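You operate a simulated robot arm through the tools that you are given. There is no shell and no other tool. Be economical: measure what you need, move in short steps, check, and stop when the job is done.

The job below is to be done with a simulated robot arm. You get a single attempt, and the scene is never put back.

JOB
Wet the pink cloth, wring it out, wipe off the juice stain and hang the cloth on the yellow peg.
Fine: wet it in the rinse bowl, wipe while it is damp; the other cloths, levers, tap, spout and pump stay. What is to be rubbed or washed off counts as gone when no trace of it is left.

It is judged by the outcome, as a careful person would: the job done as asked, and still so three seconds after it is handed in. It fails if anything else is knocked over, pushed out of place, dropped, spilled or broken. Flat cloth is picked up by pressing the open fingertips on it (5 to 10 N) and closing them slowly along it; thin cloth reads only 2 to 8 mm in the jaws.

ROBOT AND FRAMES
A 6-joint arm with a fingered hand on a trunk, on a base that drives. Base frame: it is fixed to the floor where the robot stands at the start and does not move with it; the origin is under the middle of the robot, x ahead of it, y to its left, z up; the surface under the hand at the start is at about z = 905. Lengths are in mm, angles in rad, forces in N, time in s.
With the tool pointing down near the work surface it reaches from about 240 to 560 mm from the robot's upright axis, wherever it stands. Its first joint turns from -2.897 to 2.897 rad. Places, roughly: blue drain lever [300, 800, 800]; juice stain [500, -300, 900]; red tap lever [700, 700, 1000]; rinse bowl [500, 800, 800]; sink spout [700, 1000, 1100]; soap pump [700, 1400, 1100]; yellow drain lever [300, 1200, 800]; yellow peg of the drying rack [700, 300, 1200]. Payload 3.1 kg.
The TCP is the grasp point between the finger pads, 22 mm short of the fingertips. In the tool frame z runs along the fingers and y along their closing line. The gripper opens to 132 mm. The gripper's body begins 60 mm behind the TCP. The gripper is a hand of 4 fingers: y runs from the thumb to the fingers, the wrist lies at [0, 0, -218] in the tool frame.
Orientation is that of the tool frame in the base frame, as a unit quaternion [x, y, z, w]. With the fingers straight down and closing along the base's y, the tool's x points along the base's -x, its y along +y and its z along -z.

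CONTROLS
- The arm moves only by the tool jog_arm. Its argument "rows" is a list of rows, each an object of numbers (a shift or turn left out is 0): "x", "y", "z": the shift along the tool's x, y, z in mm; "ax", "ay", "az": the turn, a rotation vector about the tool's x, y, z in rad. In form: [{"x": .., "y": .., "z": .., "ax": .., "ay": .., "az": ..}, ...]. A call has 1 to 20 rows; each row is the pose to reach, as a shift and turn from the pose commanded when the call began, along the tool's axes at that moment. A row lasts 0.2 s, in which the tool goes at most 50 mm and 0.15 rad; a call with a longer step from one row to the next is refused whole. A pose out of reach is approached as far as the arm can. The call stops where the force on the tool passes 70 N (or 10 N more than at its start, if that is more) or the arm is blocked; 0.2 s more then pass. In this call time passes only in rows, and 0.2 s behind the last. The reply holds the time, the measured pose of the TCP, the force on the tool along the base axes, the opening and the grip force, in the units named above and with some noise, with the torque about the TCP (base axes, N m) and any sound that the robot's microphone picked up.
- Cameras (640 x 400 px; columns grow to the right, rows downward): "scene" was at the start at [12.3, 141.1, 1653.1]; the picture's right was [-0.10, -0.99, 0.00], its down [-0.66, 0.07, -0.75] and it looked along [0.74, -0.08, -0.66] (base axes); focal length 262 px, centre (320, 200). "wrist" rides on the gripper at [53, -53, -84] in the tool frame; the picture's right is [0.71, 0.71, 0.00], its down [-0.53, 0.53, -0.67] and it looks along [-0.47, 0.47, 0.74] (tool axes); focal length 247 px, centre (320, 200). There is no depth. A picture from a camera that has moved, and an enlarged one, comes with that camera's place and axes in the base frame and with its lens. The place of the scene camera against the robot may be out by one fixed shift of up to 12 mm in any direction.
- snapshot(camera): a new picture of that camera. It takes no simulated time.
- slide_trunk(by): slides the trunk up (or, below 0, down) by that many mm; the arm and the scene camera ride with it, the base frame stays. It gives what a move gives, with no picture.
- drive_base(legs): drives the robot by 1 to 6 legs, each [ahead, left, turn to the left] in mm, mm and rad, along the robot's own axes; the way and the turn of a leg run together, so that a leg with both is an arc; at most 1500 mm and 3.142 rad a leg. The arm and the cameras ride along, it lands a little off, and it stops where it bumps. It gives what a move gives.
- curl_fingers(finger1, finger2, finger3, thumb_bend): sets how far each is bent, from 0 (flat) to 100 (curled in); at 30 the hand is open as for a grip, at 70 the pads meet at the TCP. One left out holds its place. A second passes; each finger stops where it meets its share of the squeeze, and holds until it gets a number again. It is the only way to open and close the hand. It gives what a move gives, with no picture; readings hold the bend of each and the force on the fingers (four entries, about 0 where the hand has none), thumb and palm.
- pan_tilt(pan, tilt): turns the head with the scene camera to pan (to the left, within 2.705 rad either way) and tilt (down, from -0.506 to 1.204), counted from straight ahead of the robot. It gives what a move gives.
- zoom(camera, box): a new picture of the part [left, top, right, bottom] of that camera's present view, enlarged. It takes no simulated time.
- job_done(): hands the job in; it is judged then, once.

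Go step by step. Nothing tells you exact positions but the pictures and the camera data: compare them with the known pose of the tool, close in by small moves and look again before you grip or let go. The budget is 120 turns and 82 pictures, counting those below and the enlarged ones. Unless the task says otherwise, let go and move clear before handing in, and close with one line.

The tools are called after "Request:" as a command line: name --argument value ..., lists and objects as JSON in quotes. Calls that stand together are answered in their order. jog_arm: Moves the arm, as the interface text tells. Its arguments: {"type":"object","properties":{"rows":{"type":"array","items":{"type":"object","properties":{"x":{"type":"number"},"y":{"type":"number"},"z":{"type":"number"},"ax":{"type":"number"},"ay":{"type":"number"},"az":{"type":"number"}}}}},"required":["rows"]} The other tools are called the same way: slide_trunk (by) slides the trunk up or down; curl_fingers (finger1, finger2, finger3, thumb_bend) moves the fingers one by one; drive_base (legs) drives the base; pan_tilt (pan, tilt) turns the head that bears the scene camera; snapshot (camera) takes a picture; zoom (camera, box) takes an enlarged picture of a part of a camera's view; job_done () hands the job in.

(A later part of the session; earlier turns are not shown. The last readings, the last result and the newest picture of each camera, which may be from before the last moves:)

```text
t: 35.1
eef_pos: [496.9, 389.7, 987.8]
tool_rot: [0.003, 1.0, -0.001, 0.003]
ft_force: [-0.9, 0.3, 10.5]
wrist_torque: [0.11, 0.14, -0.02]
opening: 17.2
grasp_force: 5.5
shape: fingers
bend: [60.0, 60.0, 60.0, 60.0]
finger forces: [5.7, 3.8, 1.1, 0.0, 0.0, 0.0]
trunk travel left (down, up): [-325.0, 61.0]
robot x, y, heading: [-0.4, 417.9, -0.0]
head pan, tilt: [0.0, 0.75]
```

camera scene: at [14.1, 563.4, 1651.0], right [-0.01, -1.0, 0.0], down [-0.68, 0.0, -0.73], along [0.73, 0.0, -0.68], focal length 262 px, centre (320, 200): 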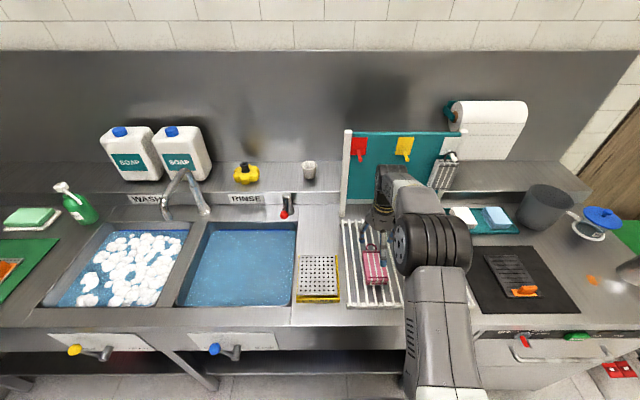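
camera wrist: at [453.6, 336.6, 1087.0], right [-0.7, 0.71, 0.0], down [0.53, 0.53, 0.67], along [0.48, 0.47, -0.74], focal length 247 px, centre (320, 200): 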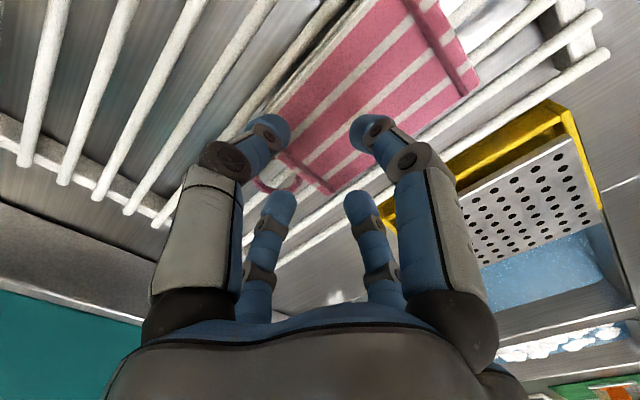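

Request:
jog_arm --rows '[{"z": 0.7}]'

Request:
curl_fingers --finger1 62 --finger2 62 --finger3 62 --thumb_bend 62

Request:
jog_arm --rows '[{"z": 0.8}]'

Request:
curl_fingers --finger1 64 --finger2 64 --finger3 64 --thumb_bend 64

Request:
jog_arm --rows '[{"z": 1}]'

Request:
curl_fingers --finger1 66 --finger2 66 --finger3 66 --thumb_bend 66

Request:
jog_arm --rows '[{"z": 1}]'

Request:
curl_fingers --finger1 68 --finger2 68 --finger3 68 --thumb_bend 68

Request:
zoom --camera "scene" --box '[340, 220, 410, 300]'

```text
t: 35.5
eef_pos: [496.7, 389.4, 988.6]
tool_rot: [0.003, 1.0, 0.0, 0.004]
ft_force: [0.4, -0.5, 17.4]
wrist_torque: [0.13, 0.08, -0.03]
opening: 16.9
grasp_force: 8.5
shape: fingers
bend: [60.0, 60.0, 60.0, 60.0]
finger forces: [8.1, 5.9, 3.1, 0.1, 0.8, 0.1]
trunk travel left (down, up): [-325.0, 61.0]
robot x, y, heading: [0.7, 417.8, -0.009]
head pan, tilt: [0.0, 0.75]
```

```text
t: 36.5
eef_pos: [494.8, 388.5, 986.0]
tool_rot: [0.002, 1.0, -0.001, 0.002]
ft_force: [-2.0, -0.4, 19.5]
wrist_torque: [0.14, 0.32, 0.01]
opening: 14.0
grasp_force: 10.2
shape: fingers
bend: [60.0, 61.0, 62.0, 62.0]
finger forces: [12.4, 7.2, 0.6, 0.1, 0.1, 0.0]
trunk travel left (down, up): [-325.0, 61.0]
robot x, y, heading: [-2.8, 409.7, -0.01]
head pan, tilt: [0.0, 0.75]
```

```text
t: 37.0
eef_pos: [496.0, 389.2, 986.5]
tool_rot: [0.003, 1.0, -0.001, 0.005]
ft_force: [-2.0, -1.1, 24.5]
wrist_torque: [0.19, 0.36, 0.05]
opening: 13.9
grasp_force: 12.1
shape: fingers
bend: [60.0, 61.0, 62.0, 62.0]
finger forces: [14.4, 8.9, 0.9, 0.1, 0.0, 0.0]
trunk travel left (down, up): [-325.0, 61.0]
robot x, y, heading: [3.4, 412.5, -0.008]
head pan, tilt: [0.0, 0.75]
```

```text
t: 38.0
eef_pos: [494.8, 389.6, 986.4]
tool_rot: [0.003, 1.0, 0.0, 0.002]
ft_force: [-6.5, -0.2, 18.0]
wrist_torque: [-0.01, 0.54, 0.06]
opening: 11.1
grasp_force: 9.0
shape: fingers
bend: [60.0, 64.0, 64.0, 64.0]
finger forces: [18.4, 0.0, 0.0, 0.0, 0.0, 0.0]
trunk travel left (down, up): [-325.0, 61.0]
robot x, y, heading: [2.9, 414.2, -0.003]
head pan, tilt: [0.0, 0.75]
```

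```text
t: 38.4
eef_pos: [494.5, 389.6, 985.9]
tool_rot: [0.002, 1.0, -0.001, 0.004]
ft_force: [-8.1, -0.7, 24.4]
wrist_torque: [0.03, 0.64, -0.01]
opening: 11.1
grasp_force: 12.2
shape: fingers
bend: [60.0, 64.0, 64.0, 64.0]
finger forces: [23.6, 0.2, 0.0, 0.0, 0.0, 0.1]
trunk travel left (down, up): [-325.0, 61.0]
robot x, y, heading: [-2.2, 416.5, -0.007]
head pan, tilt: [0.0, 0.75]
```

```text
t: 39.4
eef_pos: [493.0, 388.8, 986.6]
tool_rot: [0.003, 1.0, -0.001, 0.004]
ft_force: [-9.2, -1.9, 24.3]
wrist_torque: [-0.03, 0.74, 0.0]
opening: 9.0
grasp_force: 12.3
shape: fingers
bend: [60.0, 66.0, 66.0, 66.0]
finger forces: [24.7, 0.0, 0.0, 0.0, 0.0, 0.0]
trunk travel left (down, up): [-325.0, 61.0]
robot x, y, heading: [0.7, 414.8, -0.003]
head pan, tilt: [0.0, 0.75]
```

```text
t: 39.8
eef_pos: [494.1, 390.2, 985.3]
tool_rot: [0.002, 1.0, -0.001, 0.004]
ft_force: [-10.6, -1.1, 30.0]
wrist_torque: [0.02, 0.88, 0.06]
opening: 8.7
grasp_force: 14.5
shape: fingers
bend: [60.0, 66.0, 66.0, 66.0]
finger forces: [29.7, 0.1, 0.0, 0.0, 0.0, 0.0]
trunk travel left (down, up): [-325.0, 61.0]
robot x, y, heading: [5.2, 416.5, -0.007]
head pan, tilt: [0.0, 0.75]
```

```text
t: 40.8
eef_pos: [493.3, 388.5, 985.2]
tool_rot: [0.003, 1.0, 0.0, 0.004]
ft_force: [-11.4, -2.0, 29.6]
wrist_torque: [-0.04, 0.88, 0.01]
opening: 7.0
grasp_force: 14.7
shape: fingers
bend: [59.0, 68.0, 68.0, 68.0]
finger forces: [29.3, 0.1, 0.0, 0.0, 0.0, 0.1]
trunk travel left (down, up): [-325.0, 61.0]
robot x, y, heading: [0.7, 415.6, -0.001]
head pan, tilt: [0.0, 0.75]
```

```text
5.00 times, centred on (375, 260) of scene
camera zoom: at [6.9, 563.3, 1651.1], right [-0.01, -1.0, 0.0], down [-0.68, 0.0, -0.73], along [0.73, 0.0, -0.68], focal length 1309 px, centre (45, -100)
```

zoom: 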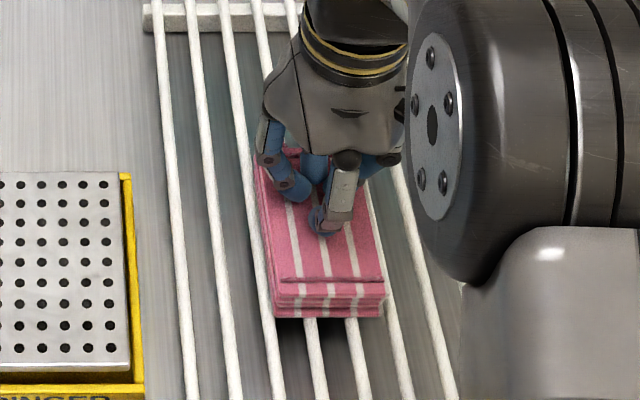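

The pad behaves as a stiff block, about 20 mm thick and 69 mm wide. I'll grip it from its sides instead, with thumb and finger2 straddling it along y and the others flat.

Request:
jog_arm --rows '[{"z": -15}, {"z": -35, "x": 2}]'

Request:
curl_fingers --finger1 0 --finger2 38 --finger3 0 --thumb_bend 38

Request:
snapshot --camera "wrist"

Request:
zoom --camera "scene" --box '[340, 220, 410, 300]'

```text
t: 41.4
eef_pos: [493.4, 389.9, 1018.3]
tool_rot: [0.003, 1.0, -0.001, 0.002]
ft_force: [-0.5, 0.4, -0.1]
wrist_torque: [-0.02, 0.0, -0.01]
opening: 0.2
grasp_force: 0.1
shape: fingers
bend: [67.0, 68.0, 68.0, 68.0]
finger forces: [0.0, 0.0, 0.0, 0.0, 0.0, 0.0]
trunk travel left (down, up): [-325.0, 61.0]
robot x, y, heading: [-0.6, 411.6, -0.005]
head pan, tilt: [0.0, 0.75]
```

```text
t: 42.4
eef_pos: [495.3, 388.5, 1017.4]
tool_rot: [0.002, 1.0, 0.0, 0.003]
ft_force: [-0.2, -0.5, 1.1]
wrist_torque: [-0.01, 0.01, 0.01]
opening: 101.5
grasp_force: 0.1
shape: fingers
bend: [1.0, 38.0, 1.0, 38.0]
finger forces: [0.0, 0.1, 0.0, 0.0, 0.1, 0.0]
trunk travel left (down, up): [-325.0, 61.0]
robot x, y, heading: [3.0, 414.0, -0.005]
head pan, tilt: [0.0, 0.75]
```

```text
54 pictures are left
camera wrist: at [440.3, 336.4, 1101.9], right [-0.7, 0.71, 0.0], down [0.53, 0.53, 0.67], along [0.48, 0.47, -0.74], focal length 247 px, centre (320, 200)
```

wrist: 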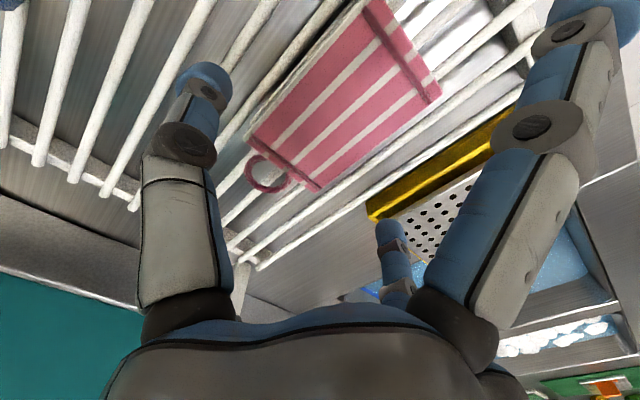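

```text
5.00 times, centred on (375, 260) of scene
camera zoom: at [13.5, 563.4, 1651.0], right [-0.01, -1.0, 0.0], down [-0.68, 0.0, -0.73], along [0.73, 0.0, -0.68], focal length 1309 px, centre (45, -100)
```

zoom: 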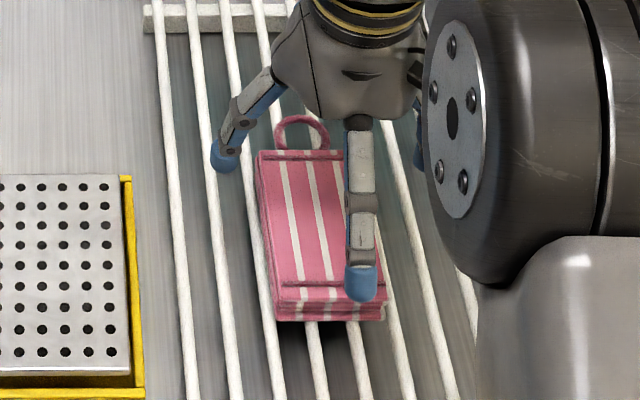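

The pad spans x 428–532, y 358–424, centred at (480, 391), with no yaw. I'll lower the straddling fingers until the tips are about 13 mm below the pad's top, then squeeze.

Request:
jog_arm --rows '[{"z": 20, "x": 4, "y": 2}, {"z": 32, "x": 4, "y": 2}]'

Request:
jog_arm --rows '[{"z": 5}, {"z": 9.5}]'

Request:
curl_fingers --finger2 46 --thumb_bend 46

Request:
curl_fingers --finger2 52 --thumb_bend 52

Request:
snapshot --camera "wrist"

```text
t: 43.0
eef_pos: [492.1, 392.0, 985.4]
tool_rot: [0.002, 1.0, 0.0, 0.001]
ft_force: [0.2, -1.1, -0.2]
wrist_torque: [-0.03, 0.02, -0.01]
opening: 101.5
grasp_force: 0.1
shape: fingers
bend: [1.0, 38.0, 1.0, 38.0]
finger forces: [0.0, 0.0, 0.1, 0.1, 0.0, 0.0]
trunk travel left (down, up): [-325.0, 61.0]
robot x, y, heading: [1.1, 416.5, -0.004]
head pan, tilt: [0.0, 0.75]
```

```text
t: 43.5
eef_pos: [491.5, 392.1, 976.2]
tool_rot: [0.002, 1.0, -0.001, 0.002]
ft_force: [0.1, 0.1, 0.0]
wrist_torque: [-0.03, 0.02, -0.01]
opening: 101.7
grasp_force: 0.1
shape: fingers
bend: [1.0, 38.0, 1.0, 38.0]
finger forces: [0.1, 0.1, 0.1, 0.0, 0.0, 0.0]
trunk travel left (down, up): [-325.0, 61.0]
robot x, y, heading: [1.9, 417.5, -0.004]
head pan, tilt: [0.0, 0.75]
```

```text
t: 44.5
eef_pos: [490.9, 393.0, 975.6]
tool_rot: [0.003, 1.0, -0.002, 0.002]
ft_force: [0.6, 0.0, 0.3]
wrist_torque: [-0.01, -0.01, -0.02]
opening: 95.9
grasp_force: 0.2
shape: fingers
bend: [1.0, 46.0, 1.0, 46.0]
finger forces: [0.0, 0.0, 0.0, 0.1, 0.0, 0.0]
trunk travel left (down, up): [-325.0, 61.0]
robot x, y, heading: [4.2, 411.5, -0.006]
head pan, tilt: [0.0, 0.75]
```

```text
t: 45.5
eef_pos: [491.0, 391.5, 975.7]
tool_rot: [0.003, 1.0, -0.001, 0.002]
ft_force: [-1.2, -0.8, 0.7]
wrist_torque: [-0.05, 0.03, -0.03]
opening: 93.2
grasp_force: 1.3
shape: fingers
bend: [1.0, 50.0, 1.0, 51.0]
finger forces: [0.0, 1.6, 0.0, 0.0, 1.7, 0.0]
trunk travel left (down, up): [-325.0, 61.0]
robot x, y, heading: [-0.6, 413.9, -0.002]
head pan, tilt: [0.0, 0.75]
```

```text
52 pictures are left
camera wrist: at [436.6, 339.0, 1059.8], right [-0.7, 0.71, 0.0], down [0.53, 0.53, 0.67], along [0.48, 0.47, -0.74], focal length 247 px, centre (320, 200)
```

wrist: 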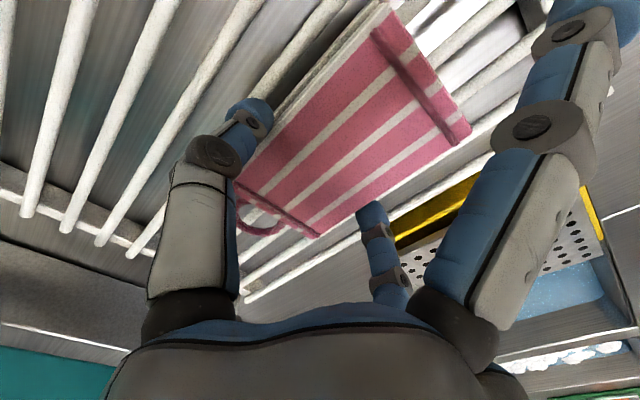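

Both sides touch evenly, so I'll squeeze harder.

Request:
curl_fingers --finger2 58 --thumb_bend 58

Request:
jog_arm --rows '[{"z": -5}, {"z": -10}, {"z": -15}]'

Request:
zoom --camera "scene" --box '[340, 220, 410, 300]'

```text
t: 46.5
eef_pos: [490.8, 392.5, 975.7]
tool_rot: [0.003, 1.0, -0.001, 0.002]
ft_force: [0.4, -0.2, 1.4]
wrist_torque: [0.01, 0.0, 0.0]
opening: 92.3
grasp_force: 5.5
shape: fingers
bend: [1.0, 50.0, 1.0, 52.0]
finger forces: [0.1, 5.2, 0.0, 0.0, 5.4, 0.0]
trunk travel left (down, up): [-325.0, 61.0]
robot x, y, heading: [1.3, 415.1, -0.001]
head pan, tilt: [0.0, 0.75]
```

```text
t: 47.4
eef_pos: [491.7, 392.7, 990.5]
tool_rot: [0.003, 1.0, -0.001, 0.002]
ft_force: [0.2, -1.1, -0.2]
wrist_torque: [0.01, -0.01, -0.01]
opening: 92.4
grasp_force: 5.3
shape: fingers
bend: [1.0, 50.0, 1.0, 52.0]
finger forces: [0.0, 5.2, 0.1, 0.0, 5.1, 0.0]
trunk travel left (down, up): [-325.0, 61.0]
robot x, y, heading: [-1.8, 415.3, -0.004]
head pan, tilt: [0.0, 0.75]
```

```text
5.00 times, centred on (375, 260) of scene
camera zoom: at [13.5, 563.4, 1651.0], right [-0.01, -1.0, 0.0], down [-0.68, 0.0, -0.73], along [0.73, 0.0, -0.68], focal length 1309 px, centre (45, -100)
```

zoom: 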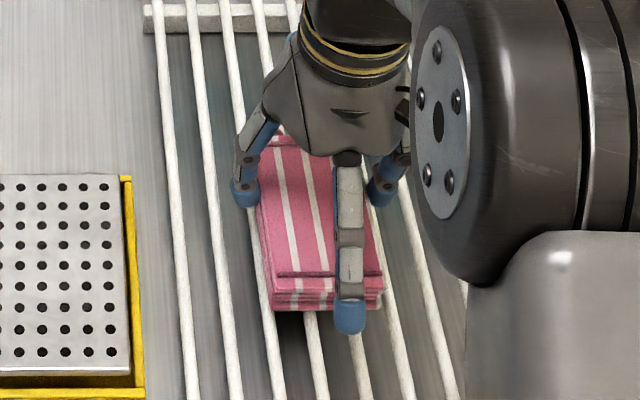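

The pad lifted with the hand. I'll firm up the grip and raise it.

Request:
curl_fingers --finger2 80 --thumb_bend 80

Request:
jog_arm --rows '[{"z": -25}, {"z": -60}, {"z": -95}, {"z": -120}]'

Request:
snapshot --camera "wrist"

Request:
snapshot --camera "scene"

```text
t: 48.4
eef_pos: [490.4, 393.1, 990.7]
tool_rot: [0.002, 1.0, -0.001, 0.001]
ft_force: [-0.1, 0.2, -0.3]
wrist_torque: [0.01, -0.01, 0.02]
opening: 86.5
grasp_force: 15.8
shape: fingers
bend: [1.0, 40.0, 1.0, 66.0]
finger forces: [0.1, 16.3, 0.1, 0.0, 16.3, 0.0]
trunk travel left (down, up): [-325.0, 61.0]
robot x, y, heading: [2.5, 413.8, -0.007]
head pan, tilt: [0.0, 0.75]
```

```text
t: 49.4
eef_pos: [491.2, 391.3, 1111.7]
tool_rot: [0.002, 1.0, -0.001, 0.002]
ft_force: [1.1, 0.3, -1.3]
wrist_torque: [-0.02, -0.04, 0.05]
opening: 86.1
grasp_force: 16.0
shape: fingers
bend: [1.0, 40.0, 1.0, 65.0]
finger forces: [0.0, 16.4, 0.0, 0.1, 16.3, 0.0]
trunk travel left (down, up): [-325.0, 61.0]
robot x, y, heading: [-1.1, 412.8, -0.005]
head pan, tilt: [0.0, 0.75]
```

```text
50 pictures are left
camera wrist: at [436.0, 338.7, 1195.7], right [-0.7, 0.71, 0.0], down [0.53, 0.53, 0.67], along [0.48, 0.47, -0.74], focal length 247 px, centre (320, 200)
```

wrist: 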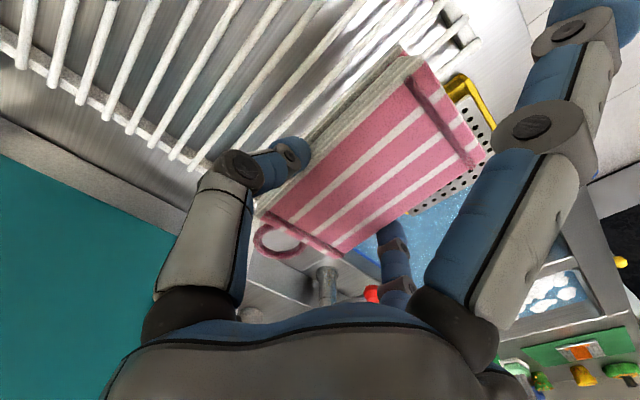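

```text
49 pictures are left
camera scene: at [13.3, 563.4, 1651.0], right [-0.01, -1.0, 0.0], down [-0.68, 0.0, -0.73], along [0.73, 0.0, -0.68], focal length 262 px, centre (320, 200)
```

scene: 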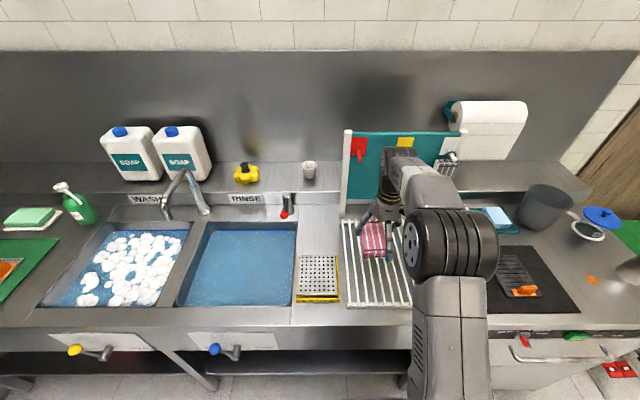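

I have the pad, but it's shifted toward finger2. I'll recentre it by easing the thumb to 53 while finger2 keeps pushing.

Request:
curl_fingers --thumb_bend 58 --finger2 80

Request:
zoom --camera "scene" --box '[340, 190, 420, 290]'

```text
t: 50.4
eef_pos: [490.0, 392.0, 1112.0]
tool_rot: [0.003, 1.0, -0.001, 0.001]
ft_force: [-0.1, 0.5, -1.5]
wrist_torque: [-0.02, 0.01, 0.0]
opening: 92.1
grasp_force: 5.7
shape: fingers
bend: [1.0, 50.0, 1.0, 53.0]
finger forces: [0.0, 5.7, 0.0, 0.1, 5.8, 0.0]
trunk travel left (down, up): [-325.0, 61.0]
robot x, y, heading: [1.7, 413.0, 0.002]
head pan, tilt: [0.0, 0.75]
```

```text
4.00 times, centred on (380, 240) of scene
camera zoom: at [13.6, 563.4, 1651.0], right [-0.01, -1.0, 0.0], down [-0.68, 0.0, -0.73], along [0.73, 0.0, -0.68], focal length 1047 px, centre (80, 40)
```

zoom: 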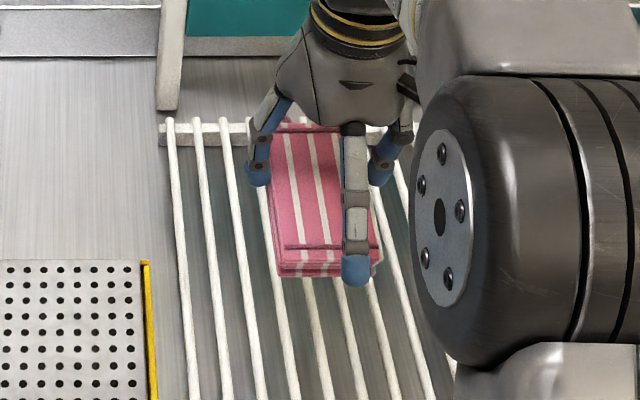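

The grip is centred again. I'll firm it slightly, then drive left so the pad is over the rinse bowl, which spans about x 365–690, y 650–985.

Request:
curl_fingers --thumb_bend 62 --finger2 80

Request:
drive_base --legs '[[0, 395, 0]]'

Request:
snapshot --camera "wrist"

Request:
snapshot --camera "scene"

```text
t: 51.4
eef_pos: [490.7, 391.0, 1111.3]
tool_rot: [0.003, 1.0, 0.0, 0.002]
ft_force: [0.1, 0.4, -0.3]
wrist_torque: [0.01, 0.01, 0.02]
opening: 90.7
grasp_force: 7.5
shape: fingers
bend: [1.0, 48.0, 1.0, 56.0]
finger forces: [0.0, 7.4, 0.0, 0.0, 7.5, 0.1]
trunk travel left (down, up): [-325.0, 61.0]
robot x, y, heading: [1.8, 414.1, -0.005]
head pan, tilt: [0.0, 0.75]
```

```text
t: 53.8
eef_pos: [492.6, 790.5, 1111.0]
tool_rot: [0.0, 1.0, -0.001, 0.001]
ft_force: [0.0, -0.9, -1.2]
wrist_torque: [-0.02, 0.0, -0.02]
opening: 90.7
grasp_force: 7.9
shape: fingers
bend: [1.0, 48.0, 1.0, 56.0]
finger forces: [0.0, 7.5, 0.0, 0.0, 7.5, 0.0]
trunk travel left (down, up): [-325.0, 61.0]
robot x, y, heading: [0.3, 810.7, 0.004]
head pan, tilt: [0.0, 0.75]
```

```text
47 pictures are left
camera wrist: at [438.0, 737.0, 1195.2], right [-0.71, 0.71, 0.0], down [0.52, 0.53, 0.67], along [0.47, 0.47, -0.74], focal length 247 px, centre (320, 200)
```

wrist: 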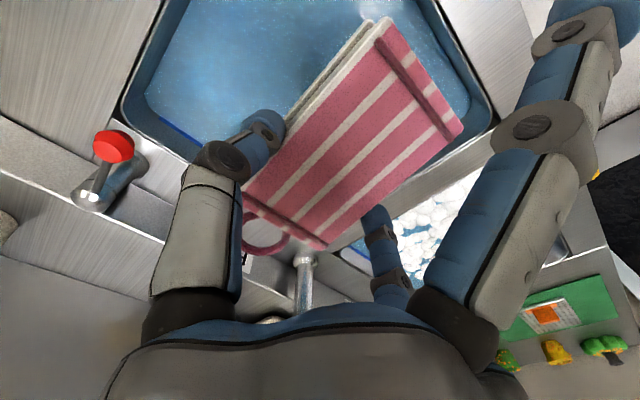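

```text
46 pictures are left
camera scene: at [14.3, 960.2, 1650.9], right [0.0, -1.0, 0.0], down [-0.68, 0.0, -0.73], along [0.73, 0.0, -0.68], focal length 262 px, centre (320, 200)
```

scene: 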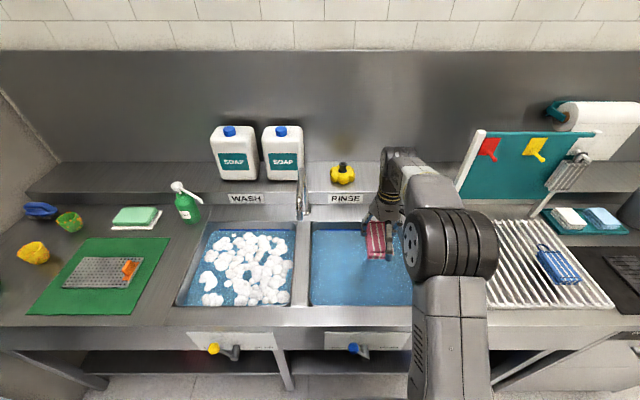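

The pad is over the basin. I'll shift it 15 mm further in and lower it into the water.

Request:
jog_arm --rows '[{"z": 40, "x": -8}, {"z": 80, "x": -15}, {"z": 120, "x": -15}, {"z": 160, "x": -15}, {"z": 190, "x": -15}, {"z": 210, "x": -15}]'

Request:
snapshot --camera "scene"

```text
t: 55.2
eef_pos: [507.3, 789.4, 899.9]
tool_rot: [0.0, 1.0, 0.0, 0.001]
ft_force: [0.5, -0.4, -0.8]
wrist_torque: [0.04, 0.0, -0.04]
opening: 91.0
grasp_force: 7.6
shape: fingers
bend: [1.0, 48.0, 1.0, 56.0]
finger forces: [0.0, 7.4, 0.0, 0.0, 7.4, 0.0]
trunk travel left (down, up): [-325.0, 61.0]
robot x, y, heading: [1.8, 807.4, 0.002]
head pan, tilt: [0.0, 0.75]
```

```text
45 pictures are left
camera scene: at [14.7, 959.4, 1651.0], right [0.0, -1.0, 0.0], down [-0.68, 0.0, -0.73], along [0.73, 0.0, -0.68], focal length 262 px, centre (320, 200)
```

scene: 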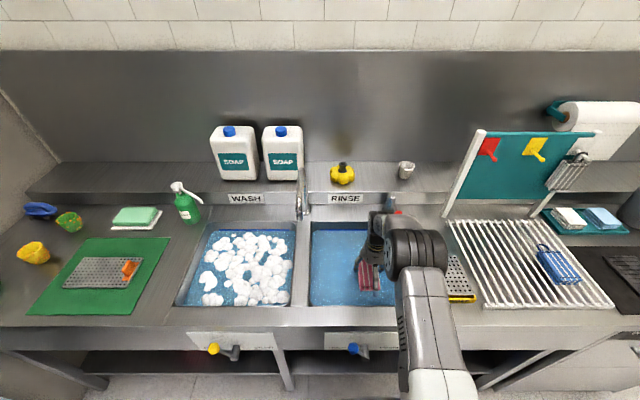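

Request:
jog_arm --rows '[{"z": 15}, {"z": 30}, {"z": 40}]'

Request:
zoom --camera "scene" --box '[300, 200, 440, 310]'

```text
t: 56.0
eef_pos: [509.5, 789.3, 861.3]
tool_rot: [0.001, 1.0, -0.001, 0.002]
ft_force: [-0.7, 0.0, -1.3]
wrist_torque: [0.0, 0.0, 0.05]
opening: 91.0
grasp_force: 6.8
shape: fingers
bend: [1.0, 48.0, 1.0, 56.0]
finger forces: [0.1, 7.3, 0.1, 0.0, 7.4, 0.0]
trunk travel left (down, up): [-325.0, 61.0]
robot x, y, heading: [3.1, 808.2, -0.003]
head pan, tilt: [0.0, 0.75]
```

```text
3.64 times, centred on (370, 255) of scene
camera zoom: at [14.5, 959.4, 1651.0], right [0.0, -1.0, 0.0], down [-0.68, 0.0, -0.73], along [0.73, 0.0, -0.68], focal length 952 px, centre (138, 0)
```

zoom: 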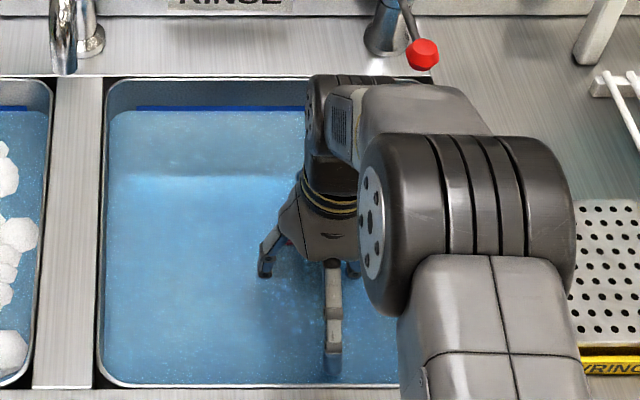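

The pad is under water. I'll swish it for a few seconds to soak it, then raise it.

Request:
jog_arm --rows '[{"z": 5}, {"z": 10}, {"z": 10, "y": 8}, {"z": 10, "y": -8}, {"z": 10, "y": 8}, {"z": 10, "y": -8}, {"z": 5, "y": 0}, {"z": 10}, {"z": 10}, {"z": 10}, {"z": 10}, {"z": 10}, {"z": 0}]'

Request:
jog_arm --rows '[{"z": -30}, {"z": -60}, {"z": -90}, {"z": -120}, {"z": -155}, {"z": -190}]'

Request:
snapshot --camera "wrist"

```text
t: 58.8
eef_pos: [508.3, 788.9, 861.7]
tool_rot: [-0.001, 1.0, -0.002, 0.001]
ft_force: [-1.1, 0.0, -0.3]
wrist_torque: [0.01, -0.02, 0.03]
opening: 90.8
grasp_force: 7.3
shape: fingers
bend: [1.0, 48.0, 1.0, 56.0]
finger forces: [0.0, 7.4, 0.0, 0.1, 7.5, 0.0]
trunk travel left (down, up): [-325.0, 61.0]
robot x, y, heading: [5.5, 811.6, -0.003]
head pan, tilt: [0.0, 0.75]
```

```text
t: 60.2
eef_pos: [508.1, 789.6, 1051.6]
tool_rot: [0.0, 1.0, -0.001, 0.001]
ft_force: [-0.1, 0.4, -0.1]
wrist_torque: [0.0, 0.0, 0.01]
opening: 90.7
grasp_force: 7.4
shape: fingers
bend: [1.0, 48.0, 1.0, 56.0]
finger forces: [0.1, 7.4, 0.0, 0.1, 7.3, 0.0]
trunk travel left (down, up): [-325.0, 61.0]
robot x, y, heading: [3.2, 813.8, 0.001]
head pan, tilt: [0.0, 0.75]
```

```text
43 pictures are left
camera wrist: at [453.9, 737.4, 1135.0], right [-0.71, 0.71, 0.0], down [0.52, 0.53, 0.67], along [0.47, 0.47, -0.74], focal length 247 px, centre (320, 200)
```

wrist: 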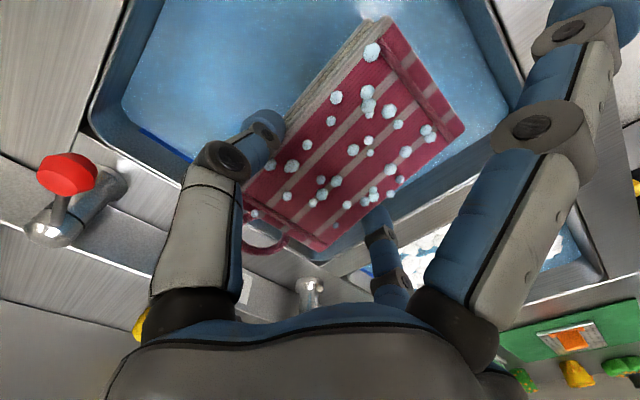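

The pad is wet: it has darkened and is beaded with water. I'll let it drip over the bowl, then move it over the wringer plate, centred near (457, 571).

Request:
jog_arm --rows '[{"z": 0}, {"z": 1}, {"z": 0}, {"z": 1}, {"z": 0}, {"z": 1}, {"z": 0}, {"z": 1}, {"z": 0}]'

Request:
drive_base --legs '[[0, -223, 0]]'

Request:
snapshot --camera "wrist"

Request:
snapshot --camera "scene"

```text
t: 62.2
eef_pos: [507.0, 790.5, 1051.7]
tool_rot: [0.0, 1.0, -0.001, 0.002]
ft_force: [0.8, -0.2, -0.3]
wrist_torque: [-0.01, -0.01, -0.02]
opening: 90.9
grasp_force: 7.7
shape: fingers
bend: [1.0, 48.0, 1.0, 56.0]
finger forces: [0.0, 7.4, 0.0, 0.0, 7.4, 0.0]
trunk travel left (down, up): [-325.0, 61.0]
robot x, y, heading: [4.2, 807.9, -0.004]
head pan, tilt: [0.0, 0.75]
```

```text
t: 63.9
eef_pos: [507.3, 566.4, 1051.0]
tool_rot: [0.0, 1.0, -0.001, 0.002]
ft_force: [-0.3, 0.0, -1.1]
wrist_torque: [0.02, -0.05, 0.01]
opening: 90.6
grasp_force: 7.7
shape: fingers
bend: [1.0, 48.0, 1.0, 56.0]
finger forces: [0.0, 7.4, 0.0, 0.0, 7.4, 0.0]
trunk travel left (down, up): [-325.0, 61.0]
robot x, y, heading: [0.7, 582.1, 0.001]
head pan, tilt: [0.0, 0.75]
```

```text
42 pictures are left
camera wrist: at [453.5, 513.1, 1135.0], right [-0.71, 0.71, 0.0], down [0.52, 0.53, 0.67], along [0.47, 0.47, -0.74], focal length 247 px, centre (320, 200)
```

wrist: 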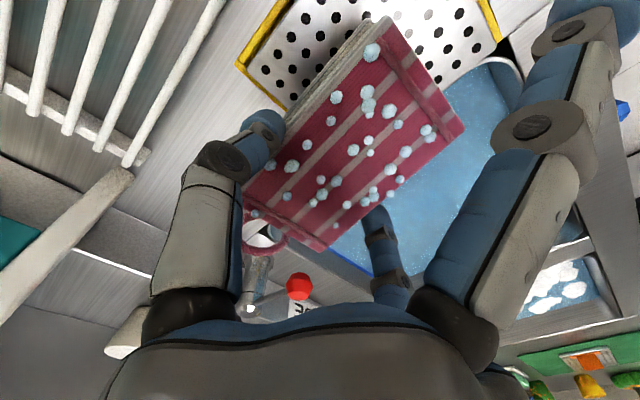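

```text
41 pictures are left
camera scene: at [14.1, 735.0, 1651.1], right [0.0, -1.0, 0.0], down [-0.68, 0.0, -0.73], along [0.73, 0.0, -0.68], focal length 262 px, centre (320, 200)
```

scene: 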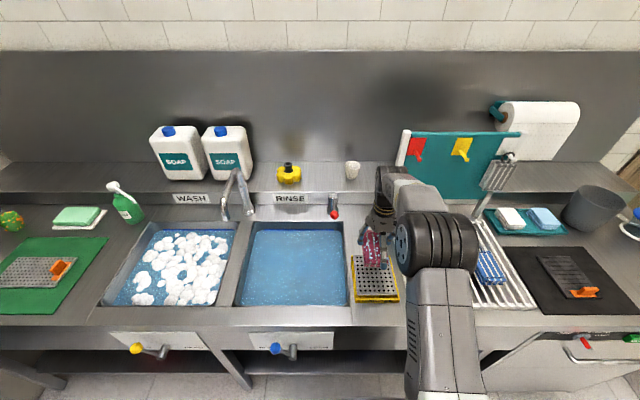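

The plate is confirmed at about (457, 571). I'll position the pad over it and lower it.

Request:
jog_arm --rows '[{"x": 25, "y": -5}, {"x": 43, "y": -5, "z": 20}, {"x": 43, "y": -5, "z": 50}, {"x": 43, "y": -5, "z": 62}]'

Request:
zoom --camera "scene" --box '[330, 210, 430, 310]'

```text
t: 64.9
eef_pos: [465.2, 562.9, 988.8]
tool_rot: [-0.001, 1.0, -0.001, 0.002]
ft_force: [0.8, 0.1, 0.3]
wrist_torque: [-0.02, -0.01, 0.02]
opening: 91.0
grasp_force: 7.5
shape: fingers
bend: [1.0, 48.0, 1.0, 56.0]
finger forces: [0.0, 7.4, 0.0, 0.0, 7.4, 0.0]
trunk travel left (down, up): [-325.0, 61.0]
robot x, y, heading: [0.5, 585.2, -0.002]
head pan, tilt: [0.0, 0.75]
```

```text
4.00 times, centred on (380, 260) of scene
camera zoom: at [13.8, 735.9, 1651.0], right [0.0, -1.0, 0.0], down [-0.68, 0.0, -0.73], along [0.73, 0.0, -0.68], focal length 1047 px, centre (80, -40)
```

zoom: 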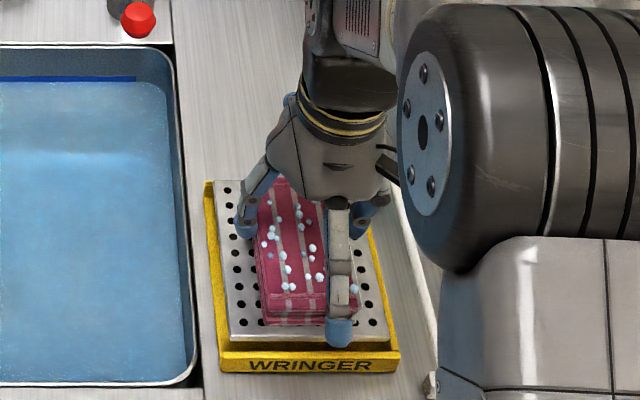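

The pad is squarely above the plate. I'll tighten the grip, then press down in small steps.

Request:
jog_arm --rows '[{"z": 4}, {"z": 7}]'

Request:
jog_arm --rows '[{"z": 3}, {"z": 5}]'

Request:
jog_arm --rows '[{"z": 3}]'

Request:
jog_arm --rows '[{"z": 3}]'

```text
t: 65.5
eef_pos: [465.7, 562.6, 981.7]
tool_rot: [-0.001, 1.0, -0.001, 0.002]
ft_force: [-0.7, -0.1, 0.4]
wrist_torque: [0.01, 0.02, -0.01]
opening: 90.7
grasp_force: 7.0
shape: fingers
bend: [1.0, 48.0, 1.0, 56.0]
finger forces: [0.1, 7.5, 0.0, 0.1, 7.6, 0.0]
trunk travel left (down, up): [-325.0, 61.0]
robot x, y, heading: [4.1, 589.3, 0.001]
head pan, tilt: [0.0, 0.75]
```

```text
t: 66.1
eef_pos: [464.8, 562.1, 978.3]
tool_rot: [-0.001, 1.0, -0.001, 0.002]
ft_force: [0.6, -0.8, 4.0]
wrist_torque: [0.03, 0.04, -0.01]
opening: 90.6
grasp_force: 7.5
shape: fingers
bend: [1.0, 48.0, 1.0, 56.0]
finger forces: [0.0, 7.4, 0.0, 0.0, 7.8, 0.0]
trunk travel left (down, up): [-325.0, 61.0]
robot x, y, heading: [1.4, 583.4, -0.004]
head pan, tilt: [0.0, 0.75]
```

```text
t: 66.5
eef_pos: [463.7, 561.9, 973.8]
tool_rot: [-0.001, 1.0, -0.001, 0.001]
ft_force: [1.2, -0.2, 5.5]
wrist_torque: [0.05, 0.02, 0.02]
opening: 90.7
grasp_force: 7.7
shape: fingers
bend: [1.0, 48.0, 1.0, 56.0]
finger forces: [0.1, 7.4, 0.0, 0.0, 7.9, 0.0]
trunk travel left (down, up): [-325.0, 61.0]
robot x, y, heading: [3.6, 585.5, -0.002]
head pan, tilt: [0.0, 0.75]
```

```text
t: 66.9
eef_pos: [465.0, 561.7, 971.7]
tool_rot: [-0.002, 1.0, -0.001, 0.003]
ft_force: [0.1, -0.8, 10.0]
wrist_torque: [0.0, 0.03, -0.03]
opening: 90.6
grasp_force: 7.7
shape: fingers
bend: [1.0, 48.0, 1.0, 56.0]
finger forces: [0.0, 7.3, 0.0, 0.0, 8.7, 0.0]
trunk travel left (down, up): [-325.0, 61.0]
robot x, y, heading: [5.5, 588.1, -0.005]
head pan, tilt: [0.0, 0.75]
```

The pad now rests on the plate. I'll let go, then press on top of it with all four fingertips spread, which squeezes harder than the side grip can.

Request:
curl_fingers --finger2 36 --thumb_bend 36

Request:
jog_arm --rows '[{"z": -15}, {"z": -35}, {"z": -45, "x": 4, "y": 6}]'

Request:
curl_fingers --finger1 60 --finger2 60 --finger3 60 --thumb_bend 60

Request:
snapshot --camera "wrist"

Request:
zoom --camera "scene" --box '[330, 210, 430, 310]'

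```text
t: 67.9
eef_pos: [465.1, 561.8, 972.2]
tool_rot: [0.0, 1.0, -0.001, 0.002]
ft_force: [0.5, 0.3, 0.1]
wrist_torque: [0.01, 0.01, -0.03]
opening: 103.3
grasp_force: 0.1
shape: fingers
bend: [1.0, 36.0, 1.0, 36.0]
finger forces: [0.0, 0.0, 0.0, 0.0, 0.0, 0.1]
trunk travel left (down, up): [-325.0, 61.0]
robot x, y, heading: [3.4, 585.8, -0.006]
head pan, tilt: [0.0, 0.75]
```

```text
t: 68.7
eef_pos: [460.3, 568.6, 1017.4]
tool_rot: [-0.001, 1.0, -0.002, 0.002]
ft_force: [-1.3, 0.1, -0.8]
wrist_torque: [-0.02, 0.01, 0.01]
opening: 103.5
grasp_force: 0.1
shape: fingers
bend: [1.0, 36.0, 1.0, 36.0]
finger forces: [0.0, 0.0, 0.0, 0.0, 0.1, 0.0]
trunk travel left (down, up): [-325.0, 61.0]
robot x, y, heading: [-1.0, 581.8, -0.001]
head pan, tilt: [0.0, 0.75]
```

```text
t: 69.7
eef_pos: [461.2, 567.8, 1015.4]
tool_rot: [-0.001, 1.0, 0.0, 0.001]
ft_force: [-0.2, -0.2, -1.5]
wrist_torque: [-0.02, 0.01, -0.02]
opening: 17.1
grasp_force: 0.1
shape: fingers
bend: [60.0, 60.0, 60.0, 60.0]
finger forces: [0.1, 0.1, 0.0, 0.0, 0.0, 0.0]
trunk travel left (down, up): [-325.0, 61.0]
robot x, y, heading: [3.1, 587.9, 0.001]
head pan, tilt: [0.0, 0.75]
```

```text
39 pictures are left
camera wrist: at [406.6, 514.7, 1100.2], right [-0.71, 0.71, 0.0], down [0.52, 0.53, 0.67], along [0.47, 0.47, -0.74], focal length 247 px, centre (320, 200)
```

wrist: 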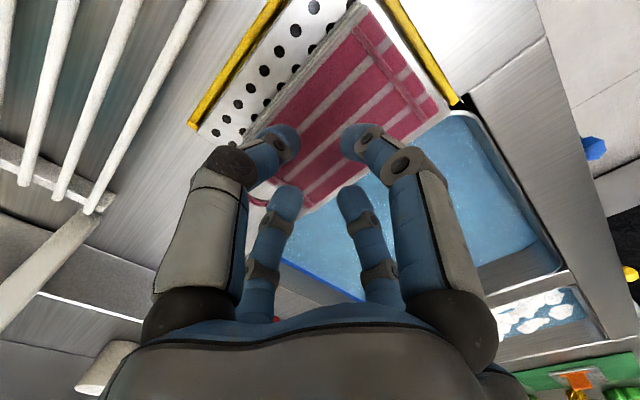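

```text
4.00 times, centred on (380, 260) of scene
camera zoom: at [14.0, 736.1, 1651.0], right [0.0, -1.0, 0.0], down [-0.68, 0.0, -0.73], along [0.73, 0.0, -0.68], focal length 1047 px, centre (80, -40)
```

zoom: 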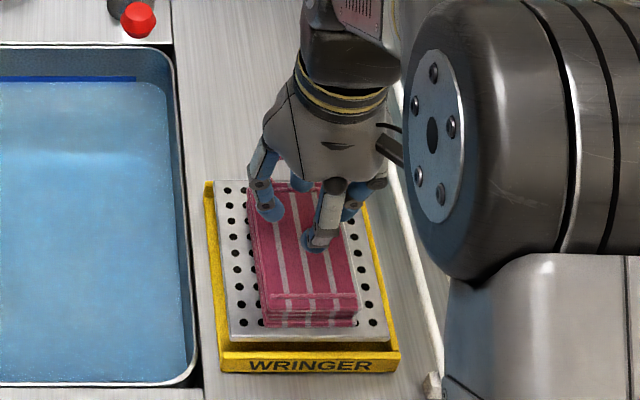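

The droplets are already gone and the pad is still darker than when dry, so it's wrung and damp. I'll regrip it from the sides at about (468, 571) with a firmer, centred hold.

Request:
curl_fingers --finger1 0 --finger2 36 --finger3 0 --thumb_bend 36

Request:
jog_arm --rows '[{"z": 15, "x": -8, "y": 3}, {"z": 30, "x": -8, "y": 3}, {"z": 39, "x": -8, "y": 3}]'

Request:
curl_fingers --finger2 44 --thumb_bend 44

Request:
curl_fingers --finger2 52 --thumb_bend 52

Request:
snapshot --camera "wrist"

```text
t: 70.7
eef_pos: [460.1, 567.0, 1016.8]
tool_rot: [-0.001, 1.0, 0.0, 0.002]
ft_force: [-0.1, 1.3, 0.1]
wrist_torque: [0.04, 0.0, -0.04]
opening: 102.8
grasp_force: 0.1
shape: fingers
bend: [1.0, 36.0, 1.0, 36.0]
finger forces: [0.0, 0.0, 0.1, 0.0, 0.2, 0.0]
trunk travel left (down, up): [-325.0, 61.0]
robot x, y, heading: [4.2, 585.9, 0.0]
head pan, tilt: [0.0, 0.75]
```

```text
t: 71.5
eef_pos: [468.6, 571.4, 978.1]
tool_rot: [-0.001, 1.0, -0.001, 0.001]
ft_force: [0.7, 0.4, 0.4]
wrist_torque: [0.01, 0.04, -0.01]
opening: 103.2
grasp_force: 0.1
shape: fingers
bend: [1.0, 36.0, 1.0, 36.0]
finger forces: [0.1, 0.1, 0.0, 0.0, 0.0, 0.0]
trunk travel left (down, up): [-325.0, 61.0]
robot x, y, heading: [0.7, 588.9, 0.0]
head pan, tilt: [0.0, 0.75]
```

```text
t: 72.5
eef_pos: [468.5, 571.0, 977.8]
tool_rot: [-0.001, 1.0, -0.001, 0.002]
ft_force: [-0.3, 0.3, 0.3]
wrist_torque: [0.0, -0.02, 0.02]
opening: 97.4
grasp_force: 0.0
shape: fingers
bend: [1.0, 44.0, 1.0, 44.0]
finger forces: [0.1, 0.1, 0.1, 0.0, 0.0, 0.0]
trunk travel left (down, up): [-325.0, 61.0]
robot x, y, heading: [1.8, 587.1, -0.002]
head pan, tilt: [0.0, 0.75]
```

```text
t: 73.5
eef_pos: [467.8, 570.1, 977.8]
tool_rot: [-0.001, 1.0, -0.001, 0.002]
ft_force: [1.0, -0.2, -0.1]
wrist_torque: [0.01, 0.01, 0.0]
opening: 92.9
grasp_force: 1.7
shape: fingers
bend: [1.0, 50.0, 1.0, 51.0]
finger forces: [0.0, 1.6, 0.1, 0.0, 1.6, 0.1]
trunk travel left (down, up): [-325.0, 61.0]
robot x, y, heading: [1.1, 585.0, -0.0]
head pan, tilt: [0.0, 0.75]
```

```text
37 pictures are left
camera wrist: at [414.5, 517.6, 1061.6], right [-0.71, 0.71, 0.0], down [0.52, 0.53, 0.67], along [0.47, 0.47, -0.74], focal length 247 px, centre (320, 200)
```

wrist: 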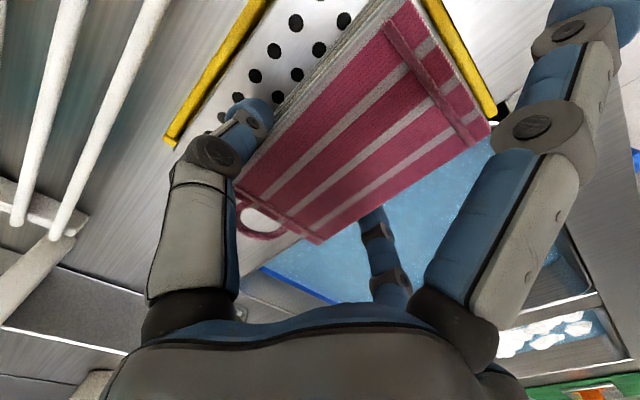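

Request:
curl_fingers --finger2 66 --thumb_bend 66

Request:
jog_arm --rows '[{"z": -10}, {"z": -40}, {"z": -80}, {"z": -110}]'

Request:
snapshot --camera "wrist"

```text
t: 74.5
eef_pos: [468.3, 570.6, 977.3]
tool_rot: [-0.002, 1.0, 0.0, 0.002]
ft_force: [0.4, 0.2, 0.2]
wrist_torque: [-0.01, 0.01, 0.0]
opening: 90.1
grasp_force: 9.7
shape: fingers
bend: [1.0, 47.0, 1.0, 58.0]
finger forces: [0.0, 9.5, 0.0, 0.0, 9.8, 0.0]
trunk travel left (down, up): [-325.0, 61.0]
robot x, y, heading: [3.6, 585.7, -0.001]
head pan, tilt: [0.0, 0.75]
```

```text
t: 75.5
eef_pos: [467.4, 571.1, 1088.0]
tool_rot: [-0.001, 1.0, 0.0, 0.002]
ft_force: [-0.5, 0.0, -0.6]
wrist_torque: [0.04, -0.05, -0.01]
opening: 90.0
grasp_force: 9.9
shape: fingers
bend: [1.0, 46.0, 1.0, 58.0]
finger forces: [0.0, 9.4, 0.0, 0.0, 9.5, 0.0]
trunk travel left (down, up): [-325.0, 61.0]
robot x, y, heading: [0.5, 588.1, 0.003]
head pan, tilt: [0.0, 0.75]
```

```text
36 pictures are left
camera wrist: at [413.5, 518.0, 1171.5], right [-0.71, 0.71, 0.0], down [0.52, 0.53, 0.67], along [0.47, 0.47, -0.74], focal length 247 px, centre (320, 200)
```

wrist: 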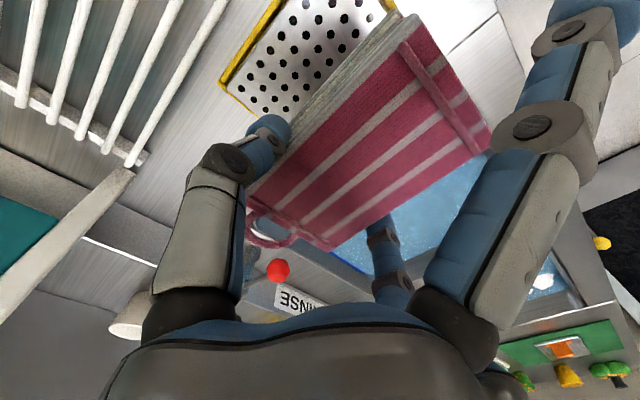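

The pad is held firmly. I'll raise it a little and drive right toward the stain, stopping short so the nearby jug is well clear, and look again there.

Request:
jog_arm --rows '[{"z": -40}]'

Request:
drive_base --legs '[[0, -780, 0]]'

Request:
pan_tilt --pan -0.25 --tilt 0.8

Request:
snapshot --camera "scene"

Request:
snapshot --camera "wrist"

```text
t: 75.9
eef_pos: [465.8, 570.5, 1126.9]
tool_rot: [0.0, 1.0, 0.0, 0.002]
ft_force: [-1.3, 0.1, -0.6]
wrist_torque: [-0.03, -0.04, -0.01]
opening: 89.7
grasp_force: 10.2
shape: fingers
bend: [1.0, 46.0, 1.0, 58.0]
finger forces: [0.0, 9.6, 0.1, 0.0, 9.4, 0.1]
trunk travel left (down, up): [-325.0, 61.0]
robot x, y, heading: [1.6, 587.7, -0.001]
head pan, tilt: [0.0, 0.75]
```

```text
t: 80.1
eef_pos: [468.7, -202.8, 1126.3]
tool_rot: [-0.001, 1.0, -0.001, 0.001]
ft_force: [0.0, 0.9, -0.3]
wrist_torque: [0.0, -0.01, -0.06]
opening: 89.6
grasp_force: 9.8
shape: fingers
bend: [1.0, 46.0, 1.0, 58.0]
finger forces: [0.0, 9.5, 0.0, 0.1, 9.5, 0.0]
trunk travel left (down, up): [-325.0, 61.0]
robot x, y, heading: [3.0, -190.0, 0.002]
head pan, tilt: [0.0, 0.75]
```

```text
t: 80.9
eef_pos: [468.6, -202.0, 1126.0]
tool_rot: [-0.002, 1.0, -0.001, 0.002]
ft_force: [0.6, -0.2, 0.0]
wrist_torque: [-0.03, 0.0, -0.03]
opening: 89.9
grasp_force: 9.5
shape: fingers
bend: [1.0, 46.0, 1.0, 58.0]
finger forces: [0.1, 9.5, 0.0, 0.0, 9.5, 0.0]
trunk travel left (down, up): [-325.0, 61.0]
robot x, y, heading: [3.7, -186.7, -0.002]
head pan, tilt: [-0.25, 0.799]
```

```text
35 pictures are left
camera scene: at [10.1, -56.7, 1647.0], right [-0.25, -0.97, 0.0], down [-0.69, 0.18, -0.7], along [0.68, -0.17, -0.72], focal length 262 px, centre (320, 200)
```

scene: 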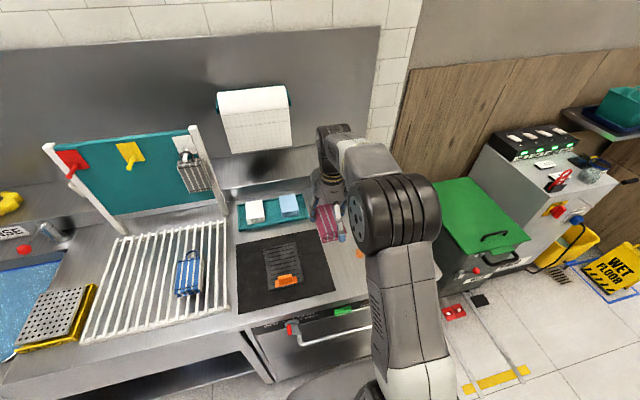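

```text
34 pictures are left
camera wrist: at [414.5, -255.1, 1210.5], right [-0.71, 0.71, 0.0], down [0.52, 0.53, 0.67], along [0.47, 0.47, -0.74], focal length 247 px, centre (320, 200)
```

wrist: 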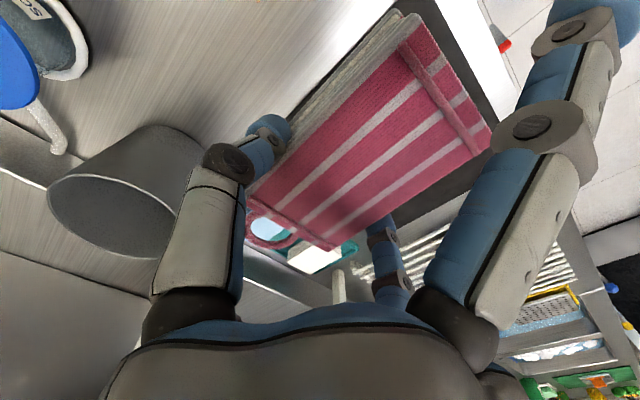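

Request:
zoom --camera "scene" --box '[290, 180, 390, 290]'

```text
3.64 times, centred on (340, 235) of scene
camera zoom: at [10.1, -56.7, 1647.0], right [-0.25, -0.97, 0.0], down [-0.69, 0.18, -0.7], along [0.68, -0.17, -0.72], focal length 952 px, centre (247, 73)
```

zoom: 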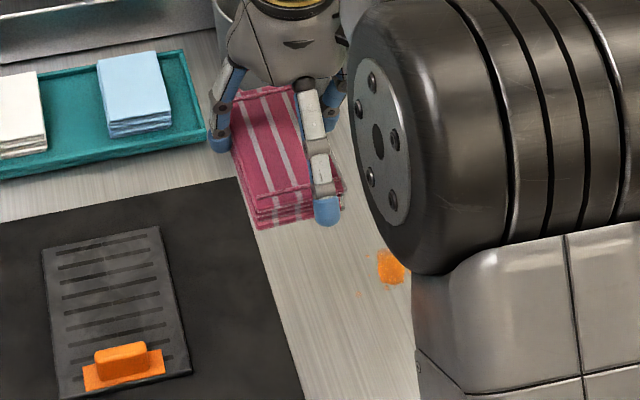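

The main blob is near (442, -299), with a few small specks around it. I'll swing the arm left for a clear view of the whole stain and the jug.

Request:
jog_arm --rows '[{"y": 45}, {"y": 90}, {"y": 135}, {"y": 180}, {"y": 220}]'

Request:
zoom --camera "scene" --box '[310, 180, 450, 290]'

```text
t: 82.1
eef_pos: [469.0, 20.4, 1126.1]
tool_rot: [-0.001, 1.0, -0.002, 0.001]
ft_force: [-0.4, -0.3, -0.3]
wrist_torque: [-0.03, -0.01, -0.02]
opening: 89.7
grasp_force: 9.4
shape: fingers
bend: [1.0, 46.0, 1.0, 58.0]
finger forces: [0.0, 9.5, 0.0, 0.1, 9.6, 0.0]
trunk travel left (down, up): [-325.0, 61.0]
robot x, y, heading: [6.9, -185.5, 0.003]
head pan, tilt: [-0.25, 0.799]
```

```text
3.64 times, centred on (380, 235) of scene
camera zoom: at [10.5, -55.6, 1646.9], right [-0.25, -0.97, 0.0], down [-0.7, 0.18, -0.7], along [0.68, -0.17, -0.72], focal length 952 px, centre (102, 73)
```

zoom: 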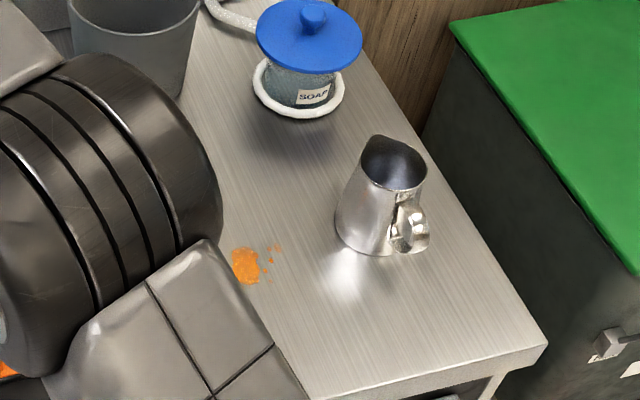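

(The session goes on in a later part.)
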